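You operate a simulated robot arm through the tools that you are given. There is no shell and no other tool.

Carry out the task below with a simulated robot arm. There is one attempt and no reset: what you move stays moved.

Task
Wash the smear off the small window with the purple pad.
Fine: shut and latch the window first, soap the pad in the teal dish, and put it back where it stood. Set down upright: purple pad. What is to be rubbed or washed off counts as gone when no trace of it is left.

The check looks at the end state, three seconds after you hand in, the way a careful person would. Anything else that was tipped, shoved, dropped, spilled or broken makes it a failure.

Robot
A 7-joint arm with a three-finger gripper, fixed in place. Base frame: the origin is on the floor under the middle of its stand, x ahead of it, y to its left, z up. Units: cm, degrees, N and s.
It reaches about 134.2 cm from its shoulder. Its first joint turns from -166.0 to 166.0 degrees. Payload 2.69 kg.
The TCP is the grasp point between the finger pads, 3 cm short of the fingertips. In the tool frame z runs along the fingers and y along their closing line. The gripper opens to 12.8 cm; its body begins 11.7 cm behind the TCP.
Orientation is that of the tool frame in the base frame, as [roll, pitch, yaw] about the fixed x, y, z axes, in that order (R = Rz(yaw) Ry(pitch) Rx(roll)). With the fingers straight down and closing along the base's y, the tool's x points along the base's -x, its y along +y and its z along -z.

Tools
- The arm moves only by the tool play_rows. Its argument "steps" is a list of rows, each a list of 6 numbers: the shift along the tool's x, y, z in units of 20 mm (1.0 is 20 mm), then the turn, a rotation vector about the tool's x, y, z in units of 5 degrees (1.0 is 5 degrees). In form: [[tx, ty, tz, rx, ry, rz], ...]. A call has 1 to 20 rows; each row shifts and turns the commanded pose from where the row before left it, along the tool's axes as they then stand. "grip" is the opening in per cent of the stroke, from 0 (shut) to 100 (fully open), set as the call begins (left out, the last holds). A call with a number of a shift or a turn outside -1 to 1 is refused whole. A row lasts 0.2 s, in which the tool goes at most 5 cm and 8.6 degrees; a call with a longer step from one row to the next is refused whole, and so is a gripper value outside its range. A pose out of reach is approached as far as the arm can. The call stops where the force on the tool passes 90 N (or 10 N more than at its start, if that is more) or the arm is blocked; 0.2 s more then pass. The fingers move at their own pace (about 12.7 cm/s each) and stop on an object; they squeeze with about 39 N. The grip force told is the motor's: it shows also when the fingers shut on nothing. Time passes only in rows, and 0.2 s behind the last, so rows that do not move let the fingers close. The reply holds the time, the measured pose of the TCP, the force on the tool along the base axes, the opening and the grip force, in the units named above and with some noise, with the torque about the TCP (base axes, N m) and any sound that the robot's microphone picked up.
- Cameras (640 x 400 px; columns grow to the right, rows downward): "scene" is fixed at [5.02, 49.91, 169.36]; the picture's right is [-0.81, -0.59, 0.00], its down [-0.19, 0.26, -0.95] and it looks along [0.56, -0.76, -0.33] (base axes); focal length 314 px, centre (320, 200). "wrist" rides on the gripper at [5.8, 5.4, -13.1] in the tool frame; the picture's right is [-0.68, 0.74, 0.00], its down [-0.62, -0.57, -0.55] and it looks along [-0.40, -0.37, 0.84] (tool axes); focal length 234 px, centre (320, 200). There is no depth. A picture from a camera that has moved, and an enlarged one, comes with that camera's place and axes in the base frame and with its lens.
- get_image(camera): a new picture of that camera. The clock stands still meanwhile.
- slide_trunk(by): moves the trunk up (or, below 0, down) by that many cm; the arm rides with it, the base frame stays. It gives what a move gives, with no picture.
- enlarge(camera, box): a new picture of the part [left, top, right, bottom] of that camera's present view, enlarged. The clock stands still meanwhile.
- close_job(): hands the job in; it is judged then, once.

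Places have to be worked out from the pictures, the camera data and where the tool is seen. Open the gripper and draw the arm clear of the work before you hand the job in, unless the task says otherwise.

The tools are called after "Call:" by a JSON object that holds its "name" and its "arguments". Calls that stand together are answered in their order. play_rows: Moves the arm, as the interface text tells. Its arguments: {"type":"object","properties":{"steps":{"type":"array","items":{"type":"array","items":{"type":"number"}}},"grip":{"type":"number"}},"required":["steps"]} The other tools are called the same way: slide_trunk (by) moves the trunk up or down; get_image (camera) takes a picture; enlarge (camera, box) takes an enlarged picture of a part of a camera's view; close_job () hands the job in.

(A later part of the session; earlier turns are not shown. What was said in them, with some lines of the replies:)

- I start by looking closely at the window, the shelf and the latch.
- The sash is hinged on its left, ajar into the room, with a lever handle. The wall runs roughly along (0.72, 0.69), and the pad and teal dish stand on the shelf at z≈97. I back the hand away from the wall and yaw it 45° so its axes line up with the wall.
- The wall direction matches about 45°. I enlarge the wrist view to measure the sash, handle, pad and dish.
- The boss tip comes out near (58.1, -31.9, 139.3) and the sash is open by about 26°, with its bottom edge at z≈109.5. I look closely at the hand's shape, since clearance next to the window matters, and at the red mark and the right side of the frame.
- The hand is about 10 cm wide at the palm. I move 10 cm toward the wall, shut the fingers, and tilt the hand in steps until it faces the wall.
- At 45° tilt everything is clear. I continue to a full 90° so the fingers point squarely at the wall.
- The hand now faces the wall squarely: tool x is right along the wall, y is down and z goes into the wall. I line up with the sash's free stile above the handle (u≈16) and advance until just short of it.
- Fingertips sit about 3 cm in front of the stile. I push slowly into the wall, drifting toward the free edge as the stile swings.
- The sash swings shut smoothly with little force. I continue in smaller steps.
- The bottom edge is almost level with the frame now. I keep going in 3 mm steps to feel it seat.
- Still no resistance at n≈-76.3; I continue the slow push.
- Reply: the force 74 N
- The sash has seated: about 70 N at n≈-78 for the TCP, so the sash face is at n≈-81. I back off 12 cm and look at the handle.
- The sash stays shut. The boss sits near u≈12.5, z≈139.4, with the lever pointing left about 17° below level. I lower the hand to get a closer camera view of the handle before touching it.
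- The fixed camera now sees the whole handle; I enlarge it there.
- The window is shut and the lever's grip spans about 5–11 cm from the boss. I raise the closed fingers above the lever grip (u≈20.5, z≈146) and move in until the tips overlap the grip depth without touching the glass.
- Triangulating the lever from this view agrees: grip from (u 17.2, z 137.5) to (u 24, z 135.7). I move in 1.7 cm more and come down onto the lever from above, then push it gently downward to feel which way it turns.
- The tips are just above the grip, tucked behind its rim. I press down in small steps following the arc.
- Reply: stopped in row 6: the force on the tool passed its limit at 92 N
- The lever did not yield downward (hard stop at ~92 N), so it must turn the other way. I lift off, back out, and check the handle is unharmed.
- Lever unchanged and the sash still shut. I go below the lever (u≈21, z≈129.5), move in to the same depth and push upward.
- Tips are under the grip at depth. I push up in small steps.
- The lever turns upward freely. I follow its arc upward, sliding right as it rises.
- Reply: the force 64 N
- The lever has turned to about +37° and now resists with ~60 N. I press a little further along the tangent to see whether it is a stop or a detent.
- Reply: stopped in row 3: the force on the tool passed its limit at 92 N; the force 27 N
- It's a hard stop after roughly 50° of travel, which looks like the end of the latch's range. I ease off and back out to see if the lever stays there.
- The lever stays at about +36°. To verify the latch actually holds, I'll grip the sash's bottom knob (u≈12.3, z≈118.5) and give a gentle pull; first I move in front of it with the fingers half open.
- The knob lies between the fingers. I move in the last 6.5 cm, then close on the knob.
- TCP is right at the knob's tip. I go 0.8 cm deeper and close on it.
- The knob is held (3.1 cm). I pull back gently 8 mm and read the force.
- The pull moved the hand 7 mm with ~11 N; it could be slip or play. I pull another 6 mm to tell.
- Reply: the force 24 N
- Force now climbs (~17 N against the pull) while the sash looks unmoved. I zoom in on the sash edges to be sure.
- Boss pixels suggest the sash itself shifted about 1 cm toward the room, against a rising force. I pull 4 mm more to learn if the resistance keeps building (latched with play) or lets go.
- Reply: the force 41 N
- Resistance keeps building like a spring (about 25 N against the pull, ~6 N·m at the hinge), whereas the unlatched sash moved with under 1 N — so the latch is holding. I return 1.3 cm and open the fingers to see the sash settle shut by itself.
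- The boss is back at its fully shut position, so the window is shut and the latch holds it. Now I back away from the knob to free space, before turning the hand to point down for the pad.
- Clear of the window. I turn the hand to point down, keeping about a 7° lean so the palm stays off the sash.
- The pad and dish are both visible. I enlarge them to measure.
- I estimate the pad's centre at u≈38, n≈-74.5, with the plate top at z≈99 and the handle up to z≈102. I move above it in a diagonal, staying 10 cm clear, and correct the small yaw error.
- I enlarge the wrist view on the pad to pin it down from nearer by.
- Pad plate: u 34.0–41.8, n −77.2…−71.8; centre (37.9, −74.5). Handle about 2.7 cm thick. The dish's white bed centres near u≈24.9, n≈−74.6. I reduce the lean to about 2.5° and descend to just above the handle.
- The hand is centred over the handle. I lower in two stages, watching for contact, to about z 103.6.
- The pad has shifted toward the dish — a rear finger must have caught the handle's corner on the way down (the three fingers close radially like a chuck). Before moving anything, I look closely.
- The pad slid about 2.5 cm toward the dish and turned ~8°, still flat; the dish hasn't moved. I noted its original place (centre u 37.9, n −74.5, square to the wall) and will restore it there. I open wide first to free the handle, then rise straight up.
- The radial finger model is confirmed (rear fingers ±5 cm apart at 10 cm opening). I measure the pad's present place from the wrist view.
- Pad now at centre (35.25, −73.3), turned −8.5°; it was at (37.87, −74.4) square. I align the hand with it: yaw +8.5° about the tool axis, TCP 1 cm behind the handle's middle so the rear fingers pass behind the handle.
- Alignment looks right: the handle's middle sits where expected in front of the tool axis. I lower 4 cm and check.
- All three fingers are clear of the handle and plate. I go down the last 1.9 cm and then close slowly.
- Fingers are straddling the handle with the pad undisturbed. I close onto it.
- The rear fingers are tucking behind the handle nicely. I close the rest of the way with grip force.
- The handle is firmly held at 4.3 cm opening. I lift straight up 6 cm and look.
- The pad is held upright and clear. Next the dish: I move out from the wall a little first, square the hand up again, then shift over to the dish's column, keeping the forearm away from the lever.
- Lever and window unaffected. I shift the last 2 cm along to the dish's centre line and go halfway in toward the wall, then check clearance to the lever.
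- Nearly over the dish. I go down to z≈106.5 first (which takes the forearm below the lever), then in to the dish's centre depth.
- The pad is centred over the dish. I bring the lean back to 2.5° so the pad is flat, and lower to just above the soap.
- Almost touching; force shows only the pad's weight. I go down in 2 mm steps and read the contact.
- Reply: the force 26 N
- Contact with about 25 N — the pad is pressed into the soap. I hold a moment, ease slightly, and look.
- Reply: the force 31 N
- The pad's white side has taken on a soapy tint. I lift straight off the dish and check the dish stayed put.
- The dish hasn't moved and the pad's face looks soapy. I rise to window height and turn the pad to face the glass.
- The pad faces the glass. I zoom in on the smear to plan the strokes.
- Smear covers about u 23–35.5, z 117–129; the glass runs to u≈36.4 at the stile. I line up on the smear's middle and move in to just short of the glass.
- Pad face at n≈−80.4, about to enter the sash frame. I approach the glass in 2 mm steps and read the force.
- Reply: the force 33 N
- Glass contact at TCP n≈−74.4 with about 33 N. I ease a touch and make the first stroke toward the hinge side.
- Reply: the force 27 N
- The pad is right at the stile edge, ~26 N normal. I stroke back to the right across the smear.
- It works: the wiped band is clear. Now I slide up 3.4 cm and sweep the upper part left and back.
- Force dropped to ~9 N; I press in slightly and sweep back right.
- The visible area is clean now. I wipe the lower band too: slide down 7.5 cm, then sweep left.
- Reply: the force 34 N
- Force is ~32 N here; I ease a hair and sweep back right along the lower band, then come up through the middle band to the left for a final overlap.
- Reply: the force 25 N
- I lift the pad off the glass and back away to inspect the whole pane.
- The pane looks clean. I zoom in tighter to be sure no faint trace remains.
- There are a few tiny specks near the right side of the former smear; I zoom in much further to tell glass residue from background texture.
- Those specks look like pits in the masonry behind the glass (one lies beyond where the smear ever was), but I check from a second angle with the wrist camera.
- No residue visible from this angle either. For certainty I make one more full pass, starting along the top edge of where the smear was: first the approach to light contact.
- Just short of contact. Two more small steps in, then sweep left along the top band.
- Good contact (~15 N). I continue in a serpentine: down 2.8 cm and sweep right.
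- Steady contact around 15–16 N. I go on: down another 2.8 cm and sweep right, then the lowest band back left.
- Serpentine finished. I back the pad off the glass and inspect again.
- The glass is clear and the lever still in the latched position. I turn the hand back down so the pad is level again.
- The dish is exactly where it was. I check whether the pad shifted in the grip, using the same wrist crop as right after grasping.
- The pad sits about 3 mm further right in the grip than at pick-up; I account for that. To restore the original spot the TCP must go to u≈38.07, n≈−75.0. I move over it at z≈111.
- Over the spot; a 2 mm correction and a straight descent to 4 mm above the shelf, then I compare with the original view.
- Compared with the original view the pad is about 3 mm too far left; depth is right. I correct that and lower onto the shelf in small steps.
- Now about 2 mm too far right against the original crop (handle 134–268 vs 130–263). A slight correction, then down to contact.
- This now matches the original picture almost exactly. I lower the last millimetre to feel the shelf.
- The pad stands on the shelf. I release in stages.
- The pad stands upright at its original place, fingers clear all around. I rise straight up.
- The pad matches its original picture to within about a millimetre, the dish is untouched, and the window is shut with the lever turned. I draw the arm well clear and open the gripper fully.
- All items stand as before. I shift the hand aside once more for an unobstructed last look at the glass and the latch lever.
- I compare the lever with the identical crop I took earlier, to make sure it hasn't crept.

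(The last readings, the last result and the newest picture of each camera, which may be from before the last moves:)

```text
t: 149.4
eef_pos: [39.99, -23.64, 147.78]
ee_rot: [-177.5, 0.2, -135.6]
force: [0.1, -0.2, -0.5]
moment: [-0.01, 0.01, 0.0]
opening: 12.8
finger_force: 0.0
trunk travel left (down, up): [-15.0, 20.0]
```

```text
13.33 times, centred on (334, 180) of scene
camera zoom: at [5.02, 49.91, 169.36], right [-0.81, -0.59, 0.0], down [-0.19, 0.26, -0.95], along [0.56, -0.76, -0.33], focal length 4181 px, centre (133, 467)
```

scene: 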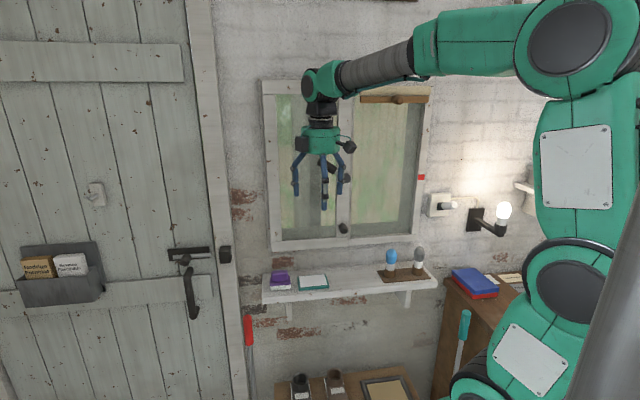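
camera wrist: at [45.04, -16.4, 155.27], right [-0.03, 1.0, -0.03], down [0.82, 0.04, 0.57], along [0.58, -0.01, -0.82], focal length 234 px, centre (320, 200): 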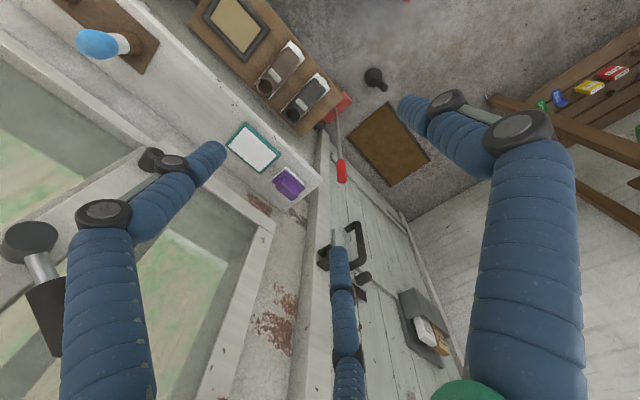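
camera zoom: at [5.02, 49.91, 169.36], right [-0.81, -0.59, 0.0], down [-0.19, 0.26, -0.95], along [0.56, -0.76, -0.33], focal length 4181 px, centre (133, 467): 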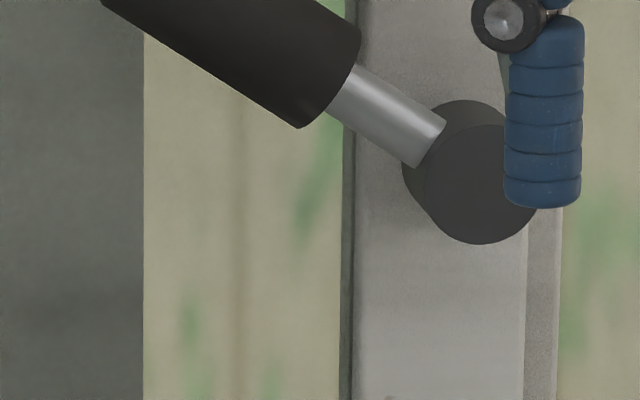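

The lever is within about a degree of where the pull test showed it holding. The sash is fully shut, the glass is clean, the pad stands upright in its place, and the arm is clear with the gripper open. I hand in.

Call:
{"name": "close_job", "arguments": {}}

```text
The job is handed in.
```

I washed the smear off the small window with the purple pad and handed the job in; I haven't seen the verdict.

- **Window:** I pushed the sash shut and turned the lever up about 50° to a hard stop. A pull on the bottom knob met up to about 25 N of resistance. The sash gave about 1.7 cm, then sprang back shut when released. At the last look the lever sat a degree or so lower than just after that test.
- **Pad:** I pressed it into the teal dish until its white side looked soapy, then wiped the glass twice over the whole smear.
- **Glass:** No smear is visible from either camera. A few tiny specks remain in the picture, which I take to be masonry behind the glass. One lies beyond where the smear ever was.
- **One mishap:** On my first try at gripping the pad, a finger caught its handle. That slid the pad about 2.5 cm toward the dish and turned it about 8°. It did not tip, and the dish did not move. I set it back upright to within about a millimetre of its original place, judged against the earlier picture.

The arm is clear of the work and the gripper is fully open. Nothing else on the shelf moved.
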